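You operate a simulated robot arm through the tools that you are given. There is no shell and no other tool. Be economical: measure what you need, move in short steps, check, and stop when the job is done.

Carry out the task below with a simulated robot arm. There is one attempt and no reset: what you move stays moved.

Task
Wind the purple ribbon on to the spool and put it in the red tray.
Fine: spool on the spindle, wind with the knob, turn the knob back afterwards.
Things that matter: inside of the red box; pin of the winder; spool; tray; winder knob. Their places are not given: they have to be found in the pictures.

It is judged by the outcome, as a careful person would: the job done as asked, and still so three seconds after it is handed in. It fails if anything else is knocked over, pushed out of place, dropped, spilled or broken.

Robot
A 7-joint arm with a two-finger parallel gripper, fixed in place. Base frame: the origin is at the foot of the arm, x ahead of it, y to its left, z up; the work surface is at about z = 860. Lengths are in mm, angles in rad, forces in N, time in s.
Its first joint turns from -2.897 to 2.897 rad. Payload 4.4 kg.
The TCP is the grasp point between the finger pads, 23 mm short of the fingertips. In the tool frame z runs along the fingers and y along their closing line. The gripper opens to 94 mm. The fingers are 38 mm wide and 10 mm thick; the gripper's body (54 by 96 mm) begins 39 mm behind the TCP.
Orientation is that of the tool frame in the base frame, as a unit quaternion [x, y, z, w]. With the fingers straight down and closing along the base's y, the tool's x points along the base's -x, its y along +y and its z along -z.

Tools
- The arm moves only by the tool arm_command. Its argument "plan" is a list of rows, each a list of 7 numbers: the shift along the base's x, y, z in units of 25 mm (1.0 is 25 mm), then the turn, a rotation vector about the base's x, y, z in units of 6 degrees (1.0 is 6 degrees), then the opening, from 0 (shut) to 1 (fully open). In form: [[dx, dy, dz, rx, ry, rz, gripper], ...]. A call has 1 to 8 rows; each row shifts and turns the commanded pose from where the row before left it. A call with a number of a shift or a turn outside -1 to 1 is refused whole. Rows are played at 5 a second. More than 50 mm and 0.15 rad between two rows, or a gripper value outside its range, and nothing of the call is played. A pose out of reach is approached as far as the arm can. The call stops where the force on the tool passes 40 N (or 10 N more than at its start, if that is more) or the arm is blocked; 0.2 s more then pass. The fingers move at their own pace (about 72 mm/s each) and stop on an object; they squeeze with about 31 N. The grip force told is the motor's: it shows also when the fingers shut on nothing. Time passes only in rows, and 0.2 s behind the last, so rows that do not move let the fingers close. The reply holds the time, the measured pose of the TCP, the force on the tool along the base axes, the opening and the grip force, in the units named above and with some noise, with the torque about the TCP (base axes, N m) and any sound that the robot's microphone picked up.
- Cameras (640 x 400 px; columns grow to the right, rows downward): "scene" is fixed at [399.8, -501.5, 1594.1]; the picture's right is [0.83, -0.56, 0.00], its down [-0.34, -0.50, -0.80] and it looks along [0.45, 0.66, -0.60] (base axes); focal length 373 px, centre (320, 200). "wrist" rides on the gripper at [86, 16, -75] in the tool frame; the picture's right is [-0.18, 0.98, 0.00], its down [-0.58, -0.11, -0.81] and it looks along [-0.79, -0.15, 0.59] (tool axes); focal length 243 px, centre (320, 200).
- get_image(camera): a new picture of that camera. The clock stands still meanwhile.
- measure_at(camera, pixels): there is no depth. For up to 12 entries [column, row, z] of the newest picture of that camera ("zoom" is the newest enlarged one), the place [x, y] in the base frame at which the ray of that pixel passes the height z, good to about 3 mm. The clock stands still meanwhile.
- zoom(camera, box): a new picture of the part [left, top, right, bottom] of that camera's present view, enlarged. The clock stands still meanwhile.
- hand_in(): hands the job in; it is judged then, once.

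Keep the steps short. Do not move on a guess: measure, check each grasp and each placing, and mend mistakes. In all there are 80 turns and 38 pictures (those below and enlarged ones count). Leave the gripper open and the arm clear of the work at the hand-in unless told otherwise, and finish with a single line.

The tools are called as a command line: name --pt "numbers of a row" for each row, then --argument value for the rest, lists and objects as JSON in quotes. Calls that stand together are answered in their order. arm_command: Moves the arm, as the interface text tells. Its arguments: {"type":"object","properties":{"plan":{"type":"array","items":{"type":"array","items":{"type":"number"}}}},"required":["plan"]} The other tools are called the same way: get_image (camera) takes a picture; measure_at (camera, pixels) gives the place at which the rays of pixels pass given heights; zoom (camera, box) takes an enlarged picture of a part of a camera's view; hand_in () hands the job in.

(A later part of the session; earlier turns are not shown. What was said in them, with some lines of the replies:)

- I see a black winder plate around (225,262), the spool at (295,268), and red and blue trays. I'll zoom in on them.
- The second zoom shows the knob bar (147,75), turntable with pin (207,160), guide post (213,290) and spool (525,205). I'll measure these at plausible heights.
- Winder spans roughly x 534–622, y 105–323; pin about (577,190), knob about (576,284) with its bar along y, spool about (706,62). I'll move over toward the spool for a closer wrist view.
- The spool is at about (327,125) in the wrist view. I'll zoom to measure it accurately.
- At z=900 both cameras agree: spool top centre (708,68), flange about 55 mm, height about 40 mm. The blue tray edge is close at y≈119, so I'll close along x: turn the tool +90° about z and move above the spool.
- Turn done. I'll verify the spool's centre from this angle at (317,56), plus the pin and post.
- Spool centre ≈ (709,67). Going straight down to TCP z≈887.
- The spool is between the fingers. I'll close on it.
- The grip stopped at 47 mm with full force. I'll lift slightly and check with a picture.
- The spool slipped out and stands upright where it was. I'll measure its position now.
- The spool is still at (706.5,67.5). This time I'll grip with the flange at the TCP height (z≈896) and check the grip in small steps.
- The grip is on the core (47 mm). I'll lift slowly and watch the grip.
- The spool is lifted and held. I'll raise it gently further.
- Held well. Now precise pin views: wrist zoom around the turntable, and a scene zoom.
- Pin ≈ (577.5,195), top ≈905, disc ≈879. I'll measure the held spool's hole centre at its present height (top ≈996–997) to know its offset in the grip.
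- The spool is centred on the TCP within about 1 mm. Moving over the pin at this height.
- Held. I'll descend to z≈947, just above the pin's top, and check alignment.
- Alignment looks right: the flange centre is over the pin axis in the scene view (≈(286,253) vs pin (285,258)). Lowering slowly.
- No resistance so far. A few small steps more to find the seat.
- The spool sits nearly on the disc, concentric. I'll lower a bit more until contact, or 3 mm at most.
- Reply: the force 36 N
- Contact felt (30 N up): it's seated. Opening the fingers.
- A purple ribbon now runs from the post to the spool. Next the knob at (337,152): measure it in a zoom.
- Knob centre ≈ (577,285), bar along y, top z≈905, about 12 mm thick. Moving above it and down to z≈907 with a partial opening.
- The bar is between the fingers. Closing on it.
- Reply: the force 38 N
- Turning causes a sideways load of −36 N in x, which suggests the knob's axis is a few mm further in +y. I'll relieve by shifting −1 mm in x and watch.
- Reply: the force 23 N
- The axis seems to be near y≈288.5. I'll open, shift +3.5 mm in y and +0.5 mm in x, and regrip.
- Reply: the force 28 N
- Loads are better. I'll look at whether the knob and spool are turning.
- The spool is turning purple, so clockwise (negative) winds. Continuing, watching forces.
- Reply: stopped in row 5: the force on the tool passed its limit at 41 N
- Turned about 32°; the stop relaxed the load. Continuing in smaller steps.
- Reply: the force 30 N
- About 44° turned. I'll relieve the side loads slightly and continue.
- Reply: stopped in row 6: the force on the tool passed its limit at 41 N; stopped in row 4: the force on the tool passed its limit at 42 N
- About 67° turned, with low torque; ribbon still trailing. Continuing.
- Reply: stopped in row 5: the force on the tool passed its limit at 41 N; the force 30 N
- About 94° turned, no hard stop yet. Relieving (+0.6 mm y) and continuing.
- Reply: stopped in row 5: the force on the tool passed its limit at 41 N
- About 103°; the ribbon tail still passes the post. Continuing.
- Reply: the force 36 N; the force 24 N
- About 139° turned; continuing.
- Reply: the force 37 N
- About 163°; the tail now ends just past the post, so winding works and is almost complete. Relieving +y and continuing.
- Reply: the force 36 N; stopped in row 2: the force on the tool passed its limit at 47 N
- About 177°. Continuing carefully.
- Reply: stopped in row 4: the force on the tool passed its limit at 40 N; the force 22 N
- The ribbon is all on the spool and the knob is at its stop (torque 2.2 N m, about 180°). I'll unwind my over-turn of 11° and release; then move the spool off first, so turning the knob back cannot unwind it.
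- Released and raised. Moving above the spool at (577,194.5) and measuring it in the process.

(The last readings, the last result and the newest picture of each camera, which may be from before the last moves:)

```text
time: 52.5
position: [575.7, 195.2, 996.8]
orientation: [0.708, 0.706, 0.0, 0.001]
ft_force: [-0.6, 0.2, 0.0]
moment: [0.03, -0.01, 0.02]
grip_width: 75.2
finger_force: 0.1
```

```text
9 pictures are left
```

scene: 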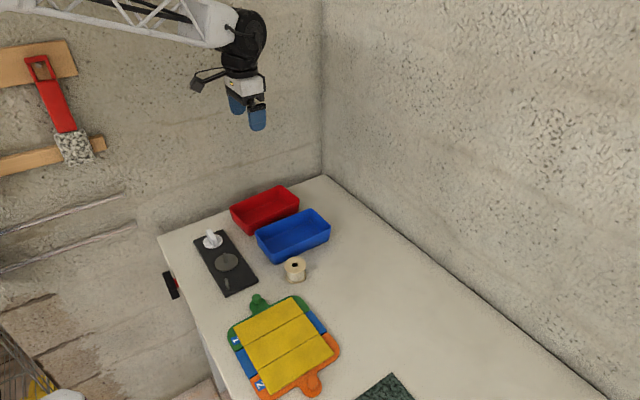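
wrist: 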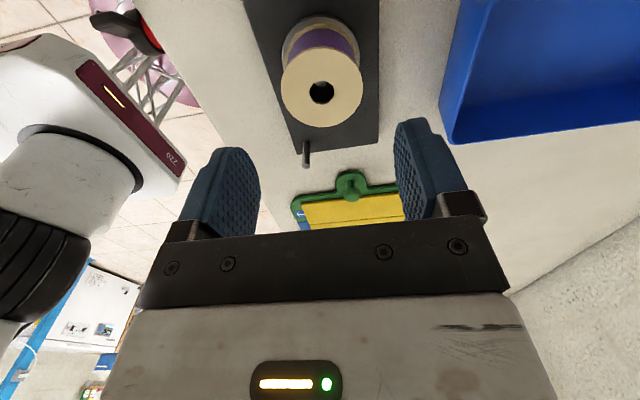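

measure_at --camera "wrist" --pixels '[[321, 88, 917], [321, 88, 919], [281, 88, 919], [363, 86, 919], [319, 45, 919], [323, 128, 919]]'

measure_at --camera "scene" --pixels '[[229.7, 208.5, 910], [279.7, 185.8, 910], [299.3, 199.8, 910], [250, 224.3, 910], [250, 234.8, 860], [299.3, 211, 860], [265, 207, 863], [242, 219, 863], [285, 197, 863]]'

zoom --camera "scene" --box '[215, 165, 335, 255]'

```text
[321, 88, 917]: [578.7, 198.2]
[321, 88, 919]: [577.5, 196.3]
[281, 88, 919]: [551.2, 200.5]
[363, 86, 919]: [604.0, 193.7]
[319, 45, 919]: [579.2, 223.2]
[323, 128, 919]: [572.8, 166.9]
```

```text
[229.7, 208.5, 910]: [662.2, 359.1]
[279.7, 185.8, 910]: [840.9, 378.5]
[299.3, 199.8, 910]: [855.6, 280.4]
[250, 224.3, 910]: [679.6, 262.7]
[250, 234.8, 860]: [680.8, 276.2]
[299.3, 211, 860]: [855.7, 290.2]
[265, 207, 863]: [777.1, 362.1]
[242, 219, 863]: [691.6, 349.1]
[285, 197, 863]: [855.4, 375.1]
```

```text
4.44 times, centred on (275, 210) of scene
```

zoom: 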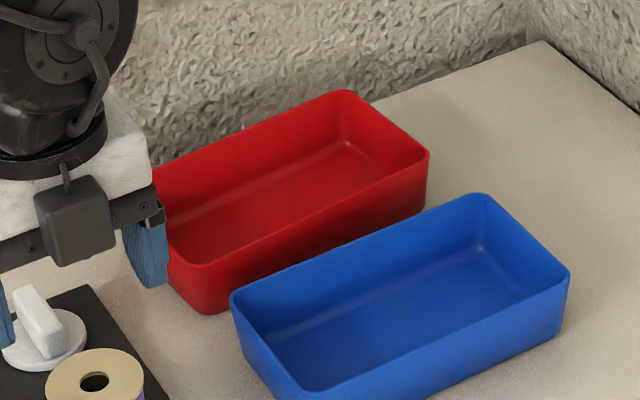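

Spool centre ≈ (577,195.5), top 919. Red tray centre ≈ (760,320), rim ≈ z 910. Descending on to the spool and gripping.

arm_command --pt "0.02 0 -0.8 0 0 0 0.8" --pt "0 0 -0.8 0 0 0 0.8" --pt "0 0 -0.8 0 0 0 0.8" --pt "0 0 -0.8 0 0 0 0.8" --pt "0 0 -0.1 0 0 0 0.8" --pt "0 0 0 0 0 0 0.8"

arm_command --pt "0 0 0 0 0 0 0" --pt "0 0 0 0 0 0 0" --pt "0 0 0 0 0 0 0" --pt "0 0 0 0 0 0 0"

```text
time: 53.9
position: [577.3, 194.3, 913.5]
orientation: [0.708, 0.707, 0.0, 0.001]
ft_force: [0.6, 0.3, 0.4]
moment: [0.0, 0.0, -0.01]
grip_width: 75.4
finger_force: 0.1
```

```text
time: 54.9
position: [576.5, 195.1, 913.7]
orientation: [0.708, 0.706, 0.001, 0.0]
ft_force: [-0.3, -0.7, 1.4]
moment: [0.05, 0.02, 0.0]
grip_width: 47.1
finger_force: 31.2
```

Gripped at 47 mm. Lifting gently.

arm_command --pt "0 0 0.1 0 0 0 0" --pt "0 0 0.15 0 0 0 0" --pt "0 0 0.25 0 0 0 0" --pt "0 0 0.4 0 0 0 0" --pt "0 0 0.5 0 0 0 0" --pt "0 0 0.5 0 0 0 0" --pt "0 0 0.5 0 0 0 0" --pt "0 0 0.4 0 0 0 0"

```text
time: 56.7
position: [577.0, 195.5, 983.7]
orientation: [0.709, 0.705, 0.001, 0.001]
ft_force: [-0.6, 0.2, -1.0]
moment: [-0.01, 0.03, 0.02]
grip_width: 46.9
finger_force: 30.9
```

Held. The wrist camera sticks out to +y now, so I'll check where the wall behind the red tray is.

measure_at --camera "zoom" --pixels '[[545, 42, 860], [450, 78, 860], [370, 106, 860], [345, 90, 910], [430, 152, 910], [210, 265, 910], [348, 145, 865], [222, 240, 865], [190, 225, 865]]'

```text
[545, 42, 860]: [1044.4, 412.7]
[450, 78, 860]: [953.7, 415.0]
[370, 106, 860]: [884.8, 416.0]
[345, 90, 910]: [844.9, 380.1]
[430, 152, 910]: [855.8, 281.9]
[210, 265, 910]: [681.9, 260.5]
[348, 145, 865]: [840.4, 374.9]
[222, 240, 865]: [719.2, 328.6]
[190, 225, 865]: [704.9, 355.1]
```

The back wall is at about y≈415, too near for the camera side at +y. So I'll turn the tool +180° while carrying the spool to (760,320), with the y-move at the end.

arm_command --pt "0.244 0 0 0 0 0.5 0" --pt "0.244 0 0 0 0 1 0" --pt "0.244 0 0 0 0 1 0" --pt "0.244 0 0 0 0 1 0" --pt "0.244 0 0 0 0 1 0" --pt "0.244 0 0 0 0 1 0" --pt "0.244 0 0 0 0 1 0" --pt "0.244 0 0 0 0 1 0"

arm_command --pt "0.244 0 0 0 0 1 0" --pt "0.244 0 0 0 0 1 0" --pt "0.244 0 0 0 0 1 0" --pt "0.244 0 0 0 0 1 0" --pt "0.244 0 0 0 0 1 0" --pt "0.244 0 0 0 0 1 0" --pt "0.244 0 0 0 0 1 0" --pt "0.244 0 0 0 0 1 0"

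arm_command --pt "0.244 0.3 0 0 0 1 0" --pt "0.244 0.3 0 0 0 1 0" --pt "0.244 0.3 0 0 0 1 0" --pt "0.244 0.3 0 0 0 1 0" --pt "0.244 0.3 0 0 0 1 0" --pt "0.244 0.3 0 0 0 1 0" --pt "0.244 0.3 0 0 0 1 0" --pt "0.244 0.3 0 0 0 1 0"

arm_command --pt "0.244 0.4 0 0 0 1 0" --pt "0.244 0.5 0 0 0 1 0" --pt "0.244 0.5 0 0 0 1 0" --pt "0.244 0.5 0 0 0 1 0" --pt "0.244 0.4 0 0 0 1 0" --pt "0.244 0.3 0 0 0 1 0" --pt "0 0 0 0 0 0 0"

zoom --camera "scene" --box '[200, 150, 340, 255]'

```text
time: 58.5
position: [624.5, 194.0, 984.7]
orientation: [0.383, 0.924, 0.001, 0.001]
ft_force: [0.3, -0.6, -0.3]
moment: [0.01, 0.02, 0.03]
grip_width: 47.2
finger_force: 30.7
```

```text
time: 60.3
position: [675.1, 194.8, 984.2]
orientation: [-0.026, 1.0, 0.0, -0.001]
ft_force: [0.2, -0.4, -0.1]
moment: [0.03, 0.0, -0.05]
grip_width: 47.1
finger_force: 30.9
```

```text
time: 62.1
position: [723.7, 255.7, 982.9]
orientation: [-0.43, 0.903, 0.001, 0.0]
ft_force: [-0.2, 0.9, -0.2]
moment: [0.0, 0.02, 0.01]
grip_width: 46.9
finger_force: 31.5
```

```text
time: 63.7
position: [760.1, 320.1, 983.8]
orientation: [-0.688, 0.726, 0.001, -0.001]
ft_force: [-0.5, 1.1, -0.2]
moment: [-0.02, -0.01, 0.04]
grip_width: 47.1
finger_force: 31.4
```

```text
3.81 times, centred on (270, 202) of scene
```

zoom: 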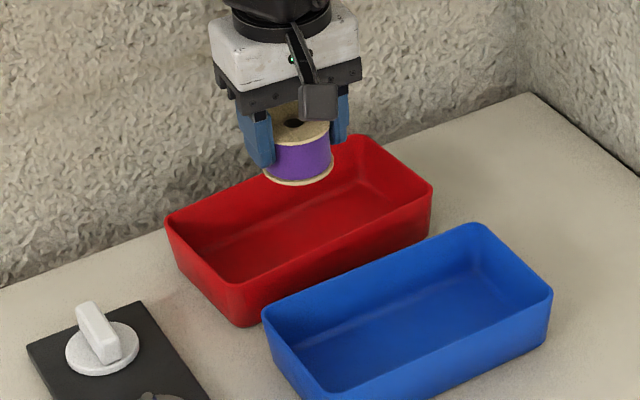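

The wound spool is above the tray centre. Lowering toward the floor of the tray.

arm_command --pt "0 0 -0.3 0 0 0 0" --pt "0 0 -0.45 0 0 0 0" --pt "0 0 -0.45 0 0 0 0" --pt "0 0 -0.45 0 0 0 0" --pt "0 0 -0.45 0 0 0 0" --pt "0 0 -0.45 0 0 0 0" --pt "0 0 -0.3 0 0 0 0" --pt "0 0 0 0 0 0 0"

zoom --camera "scene" --box '[200, 160, 320, 250]'

```text
time: 65.5
position: [758.7, 320.4, 913.2]
orientation: [-0.688, 0.726, 0.001, 0.0]
ft_force: [0.0, 0.5, -1.5]
moment: [-0.01, 0.01, -0.05]
grip_width: 47.1
finger_force: 31.3
```

```text
4.44 times, centred on (260, 205) of scene
```

zoom: 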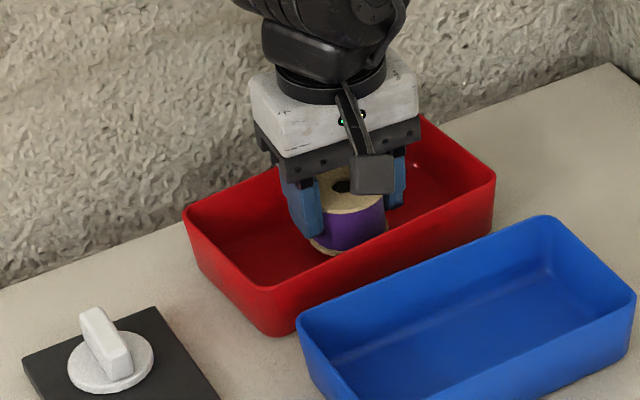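

Inside the tray with clearance. Small steps down to contact.

arm_command --pt "0 0 -0.12 0 0 0 0" --pt "0 0 -0.12 0 0 0 0" --pt "0 0 -0.12 0 0 0 0" --pt "0 0 -0.1 0 0 0 0" --pt "0 0 -0.06 0 0 0 0" --pt "0 0 0 0 0 0 0"

```text
time: 66.9
position: [760.6, 318.8, 900.8]
orientation: [-0.687, 0.727, 0.001, 0.0]
ft_force: [-0.8, -0.6, 0.7]
moment: [-0.01, -0.01, -0.01]
grip_width: 46.8
finger_force: 30.7
```

arm_command --pt "0 0 -0.05 0 0 0 0" --pt "0 0 -0.05 0 0 0 0" --pt "0 0 -0.04 0 0 0 0" --pt "0 0 0 0 0 0 0"

```text
time: 67.9
position: [761.8, 320.3, 898.5]
orientation: [-0.687, 0.727, 0.0, 0.0]
ft_force: [2.1, -2.6, 29.0]
moment: [0.04, -0.02, 0.02]
grip_width: 46.9
finger_force: 30.7
```

Contact (29 N): the spool is on the tray floor. Releasing modestly and rising.

arm_command --pt "0 0 0.03 0 0 0 0" --pt "0 0 0 0 0 0 0.75" --pt "0 0 0 0 0 0 0.75" --pt "0 0 0 0 0 0 0.75" --pt "0 0 0.4 0 0 0 0.75" --pt "0 0 1 0 0 0 0.75" --pt "0 0 1 0 0 0 0.75" --pt "0 0 1 0 0 0 0.75"

```text
time: 69.7
position: [759.3, 318.5, 983.2]
orientation: [-0.688, 0.726, 0.001, 0.0]
ft_force: [0.4, 0.1, 0.1]
moment: [0.02, -0.04, 0.01]
grip_width: 70.6
finger_force: 0.1
```

Released. Now back to the knob at (577,290.5), turning the tool −177° on the way.

arm_command --pt "-0.25 -0.14 0 0 0 -1 0.6" --pt "-0.25 -0.14 0 0 0 -1 0.6" --pt "-0.25 -0.14 0 0 0 -1 0.6" --pt "-0.25 -0.14 0 0 0 -1 0.6" --pt "-0.25 -0.14 0 0 0 -1 0.6" --pt "-0.25 -0.14 0 0 0 -1 0.6" --pt "-0.25 -0.14 0 0 0 -1 0.6" --pt "-0.25 -0.14 0 0 0 -1 0.6"

arm_command --pt "-0.25 0 0 0 0 -1 0.6" --pt "-0.25 0 0 0 0 -1 0.6" --pt "-0.25 0 0 0 0 -1 0.6" --pt "-0.25 0 0 0 0 -1 0.6" --pt "-0.25 0 0 0 0 -1 0.6" --pt "-0.25 0 0 0 0 -1 0.6" --pt "-0.25 0 0 0 0 -1 0.6" --pt "-0.25 0 0 0 0 -1 0.6"

arm_command --pt "-0.25 0 0 0 0 -1 0.6" --pt "-0.25 0 0 0 0 -1 0.6" --pt "-0.25 0 0 0 0 -1 0.6" --pt "-0.25 0 0 0 0 -1 0.6" --pt "-0.25 0 0 0 0 -1 0.6" --pt "-0.25 0 0 0 0 -1 0.6" --pt "-0.25 0 0 0 0 -1 0.6" --pt "-0.25 0 0 0 0 -1 0.6"

arm_command --pt "-0.25 0 0 0 0 -1 0.5" --pt "-0.25 0 0 0 0 -1 0.5" --pt "-0.25 0 0 0 0 -1 0.5" --pt "-0.25 0 0 0 0 -1 0.5" --pt "-0.25 0 0 0 0 -1 0.5" --pt "0 0 0 0 0 -0.5 0.5" --pt "0 0 0 0 0 0 0.5"

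```text
time: 71.5
position: [710.1, 292.0, 983.9]
orientation: [-0.331, 0.944, 0.001, 0.0]
ft_force: [0.0, -0.3, -0.2]
moment: [-0.03, -0.02, 0.02]
grip_width: 56.1
finger_force: 0.0
```

```text
time: 73.3
position: [660.1, 291.6, 982.0]
orientation: [0.08, 0.997, 0.0, 0.0]
ft_force: [-0.2, -0.2, 0.5]
moment: [0.0, 0.0, 0.01]
grip_width: 56.8
finger_force: 0.1
```

```text
time: 75.1
position: [611.4, 292.3, 983.7]
orientation: [0.479, 0.878, 0.001, 0.0]
ft_force: [-0.3, 1.3, -0.2]
moment: [0.0, -0.01, -0.01]
grip_width: 56.4
finger_force: 0.1
```

```text
time: 76.7
position: [579.4, 292.4, 982.0]
orientation: [0.709, 0.705, 0.001, 0.0]
ft_force: [0.0, -0.2, -0.2]
moment: [0.04, -0.01, -0.01]
grip_width: 46.8
finger_force: 0.0
```

Adjusting to (577,290) and descending to z≈908, then gripping the bar.

arm_command --pt "-0.09 -0.07 0 0 0 0 0.5" --pt "0 0 -0.8 0 0 0 0.5" --pt "0 0 -0.8 0 0 0 0.5" --pt "0 0 -0.8 0 0 0 0.5" --pt "0 0 -0.55 0 0 0 0.5" --pt "0 0 0 0 0 0 0.5"

arm_command --pt "0 0 0 0 0 0 0" --pt "0 0 0 0 0 0 0" --pt "0 0 0 0 0 0 0" --pt "0 0 0 0 0 0 0"

```text
time: 78.1
position: [578.0, 289.2, 910.5]
orientation: [0.709, 0.706, 0.001, 0.001]
ft_force: [-0.6, 0.0, -0.1]
moment: [-0.02, -0.03, 0.01]
grip_width: 47.2
finger_force: 0.0
```

```text
time: 79.1
position: [576.9, 288.9, 909.5]
orientation: [0.708, 0.706, 0.001, 0.001]
ft_force: [-29.1, 2.4, 9.2]
moment: [-0.15, 0.62, 0.19]
grip_width: 15.9
finger_force: 45.5
```

Gripped; relieve −1 mm in x, and turn back counter-clockwise.

arm_command --pt "-0.04 0 0 0 0 0 0" --pt "0 0 0 0 0 0.6 0" --pt "0 0 0 0 0 0.6 0" --pt "0 0 0 0 0 0.6 0" --pt "0 0 0 0 0 0.6 0" --pt "0 0 0 0 0 0.6 0" --pt "0 0 0 0 0 0 0"

arm_command --pt "0 0 0 0 0 0.6 0" --pt "0 0 0 0 0 0.6 0" --pt "0 0 0 0 0 0.6 0" --pt "0 0 0 0 0 0.6 0" --pt "0 0 0 0 0 0.6 0" --pt "0 0 0 0 0 0 0"

arm_command --pt "0 0 0 0 0 0.6 0" --pt "0 0 0 0 0 0.6 0" --pt "0 0 0 0 0 0.6 0" --pt "0 0 0 0 0 0.6 0" --pt "0 0 0 0 0 0.6 0" --pt "0 0 0 0 0 0 0"

arm_command --pt "0 0 0 0 0 0.6 0" --pt "0 0 0 0 0 0.6 0" --pt "0 0 0 0 0 0.6 0" --pt "0 0 0 0 0 0.6 0" --pt "0 0 0 0 0 0.6 0" --pt "0 0 0 0 0 0 0"

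```text
time: 80.7
position: [576.4, 290.3, 910.0]
orientation: [0.589, 0.808, 0.001, 0.0]
ft_force: [8.9, -34.7, -10.7]
moment: [-0.6, 0.04, -0.02]
grip_width: 16.2
finger_force: 45.0
```

```text
time: 82.1
position: [577.3, 290.4, 909.3]
orientation: [0.455, 0.89, 0.001, 0.0]
ft_force: [-8.5, -29.9, 4.7]
moment: [-0.62, 0.38, 0.02]
grip_width: 16.1
finger_force: 44.7
```

```text
time: 83.3
position: [576.8, 289.2, 908.6]
orientation: [0.318, 0.948, 0.0, 0.001]
ft_force: [-7.2, -9.0, 9.5]
moment: [-0.67, 0.02, 0.04]
grip_width: 16.0
finger_force: 45.5
stopped in row 5: the force on the tool passed its limit at 45 N (the readings are from after the stop); the commanded pose is now the measured one
```

```text
time: 84.7
position: [577.5, 291.0, 909.1]
orientation: [0.164, 0.986, 0.001, 0.0]
ft_force: [-28.1, 1.2, 25.4]
moment: [-0.21, 0.45, -0.01]
grip_width: 15.8
finger_force: 45.1
```

Turning smoothly (about 71° back). Continuing with a small relief.

arm_command --pt "-0.03 0 0.03 0 0 0 0" --pt "0 0 0 0 0 0.6 0" --pt "0 0 0 0 0 0.6 0" --pt "0 0 0 0 0 0.6 0" --pt "0 0 0 0 0 0.6 0" --pt "0 0 0 0 0 0.6 0" --pt "0 0 0 0 0 0 0"

arm_command --pt "0 0 0 0 0 0.6 0" --pt "0 0 0 0 0 0.6 0" --pt "0 0 0 0 0 0.6 0" --pt "0 0 0 0 0 0.6 0" --pt "0 0 0 0 0 0.6 0" --pt "0 0 0 0 0 0 0"

arm_command --pt "0 0 0 0 0 0.6 0" --pt "0 0 0 0 0 0.6 0" --pt "0 0 0 0 0 0.6 0" --pt "0 0 0 0 0 0.6 0" --pt "0 0 0 0 0 0.6 0" --pt "0 0 0 0 0 0 0"

arm_command --pt "0 0 0 0 0 0.6 0" --pt "0 0 0 0 0 0.6 0" --pt "0 0 0 0 0 0.6 0" --pt "0 0 0 0 0 0.6 0" --pt "0 0 0 0 0 0.6 0" --pt "0 0 0 0 0 0 0"

```text
time: 86.3
position: [577.3, 290.1, 909.5]
orientation: [0.009, 1.0, 0.001, 0.0]
ft_force: [29.3, 14.4, -23.1]
moment: [-0.03, -0.45, -0.01]
grip_width: 15.8
finger_force: 45.6
```

```text
time: 87.7
position: [576.6, 289.7, 909.4]
orientation: [-0.148, 0.989, 0.0, -0.002]
ft_force: [4.5, 13.8, -17.6]
moment: [0.24, -0.77, -0.03]
grip_width: 16.0
finger_force: 44.5
```

```text
time: 89.1
position: [576.5, 289.1, 909.0]
orientation: [-0.301, 0.954, 0.0, -0.001]
ft_force: [19.4, 8.4, -21.9]
moment: [-0.1, -0.27, -0.03]
grip_width: 16.0
finger_force: 44.7
```

```text
time: 89.7
position: [577.2, 290.4, 911.0]
orientation: [-0.36, 0.933, 0.0, 0.001]
ft_force: [10.8, -1.8, -6.4]
moment: [-0.43, -0.05, 0.0]
grip_width: 16.0
finger_force: 45.5
stopped in row 3: the force on the tool passed its limit at 41 N (the readings are from after the stop); the commanded pose is now the measured one
```

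About 132° back; 48° to go.

arm_command --pt "0 0 -0.04 0 0 0.5 0" --pt "0 0 0 0 0 0.5 0" --pt "0 0 0 0 0 0.5 0" --pt "0 0 0 0 0 0.5 0" --pt "0 0 0 0 0 0.5 0" --pt "0 0 0 0 0 0 0"

arm_command --pt "0 0 0 0 0 0.5 0" --pt "0 0 0 0 0 0.5 0" --pt "0 0 0 0 0 0.5 0" --pt "0 0 0 0 0 0.5 0" --pt "0 0 0 0 0 0.5 0" --pt "0 0 0 0 0 0 0"

```text
time: 91.1
position: [577.7, 290.3, 909.3]
orientation: [-0.478, 0.879, 0.002, 0.001]
ft_force: [-5.0, -19.2, 32.7]
moment: [-0.33, -0.05, 0.01]
grip_width: 16.0
finger_force: 44.7
```

```text
time: 92.5
position: [576.5, 289.9, 909.6]
orientation: [-0.589, 0.808, 0.0, 0.001]
ft_force: [25.3, 15.5, 17.7]
moment: [0.81, -0.56, -0.05]
grip_width: 15.9
finger_force: 44.9
```

72°; the last 18°, plus a little to feel the start stop.

arm_command --pt "0.03 0.02 0.02 0 0 0.5 0" --pt "0 0 0 0 0 0.5 0" --pt "0 0 0 0 0 0.5 0" --pt "0 0 0 0 0 0.5 0" --pt "0 0 0 0 0 0.5 0" --pt "0 0 0 0 0 0.5 0" --pt "0 0 0 0 0 0 0"

```text
time: 94.1
position: [577.2, 289.7, 909.6]
orientation: [0.708, -0.706, -0.001, 0.001]
ft_force: [11.9, 1.1, 2.8]
moment: [0.01, -0.37, -1.24]
grip_width: 16.2
finger_force: 44.9
```

The knob is at its start stop (90°, torque −1.24). Releasing and rising clear.

arm_command --pt "0 0 0 0 0 0 0.5" --pt "0 0 0 0 0 0 0.5" --pt "0 0 0 0 0 0 0.5" --pt "0 0 0.5 0 0 0 0.5" --pt "0 0 1 0 0 0 1" --pt "0 0 1 0 0 0 1" --pt "0 0 1 0 0 0 1" --pt "0 0 1 0 0 0 1"

arm_command --pt "0 0 1 0 0 0 1" --pt "0 0 1 0 0 0 1" --pt "0 0 1 0 0 0 1" --pt "0 0 1 0 0 0 1" --pt "0 0 0 0 0 0 1"

get_image --camera "scene"

zoom --camera "scene" --box '[180, 160, 320, 265]'

```text
time: 95.9
position: [578.3, 290.1, 1021.4]
orientation: [0.709, -0.706, 0.0, 0.001]
ft_force: [0.5, -0.1, 0.8]
moment: [-0.01, 0.0, 0.0]
grip_width: 94.0
finger_force: 0.1
```

```text
time: 97.1
position: [576.8, 289.2, 1123.8]
orientation: [0.708, -0.706, -0.001, 0.0]
ft_force: [-0.8, -0.2, 0.1]
moment: [-0.04, 0.02, -0.01]
grip_width: 94.1
finger_force: 0.0
```

```text
5 pictures are left
```

scene: 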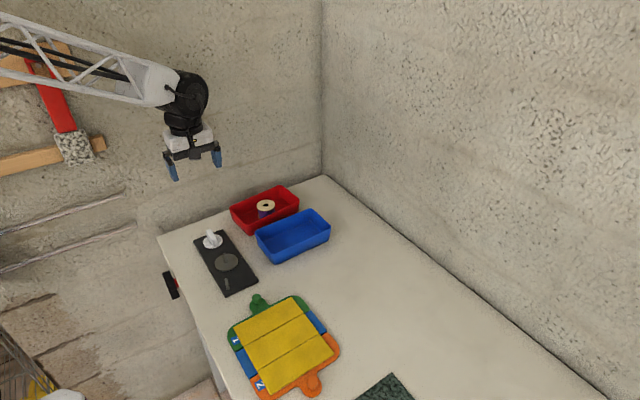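

```text
3.81 times, centred on (250, 212) of scene
```

zoom: 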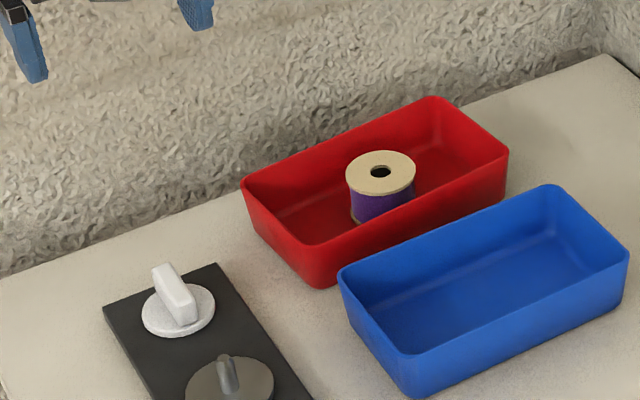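

The wound purple spool stands upright in the red tray. The knob is back as at the start, nothing else has moved, and the arm is clear with the gripper open. Handing in.

hand_in

```text
The job is handed in.
```

Job handed in: the purple ribbon is wound on the spool, the spool stands in the red tray, and the knob is turned back to its start.
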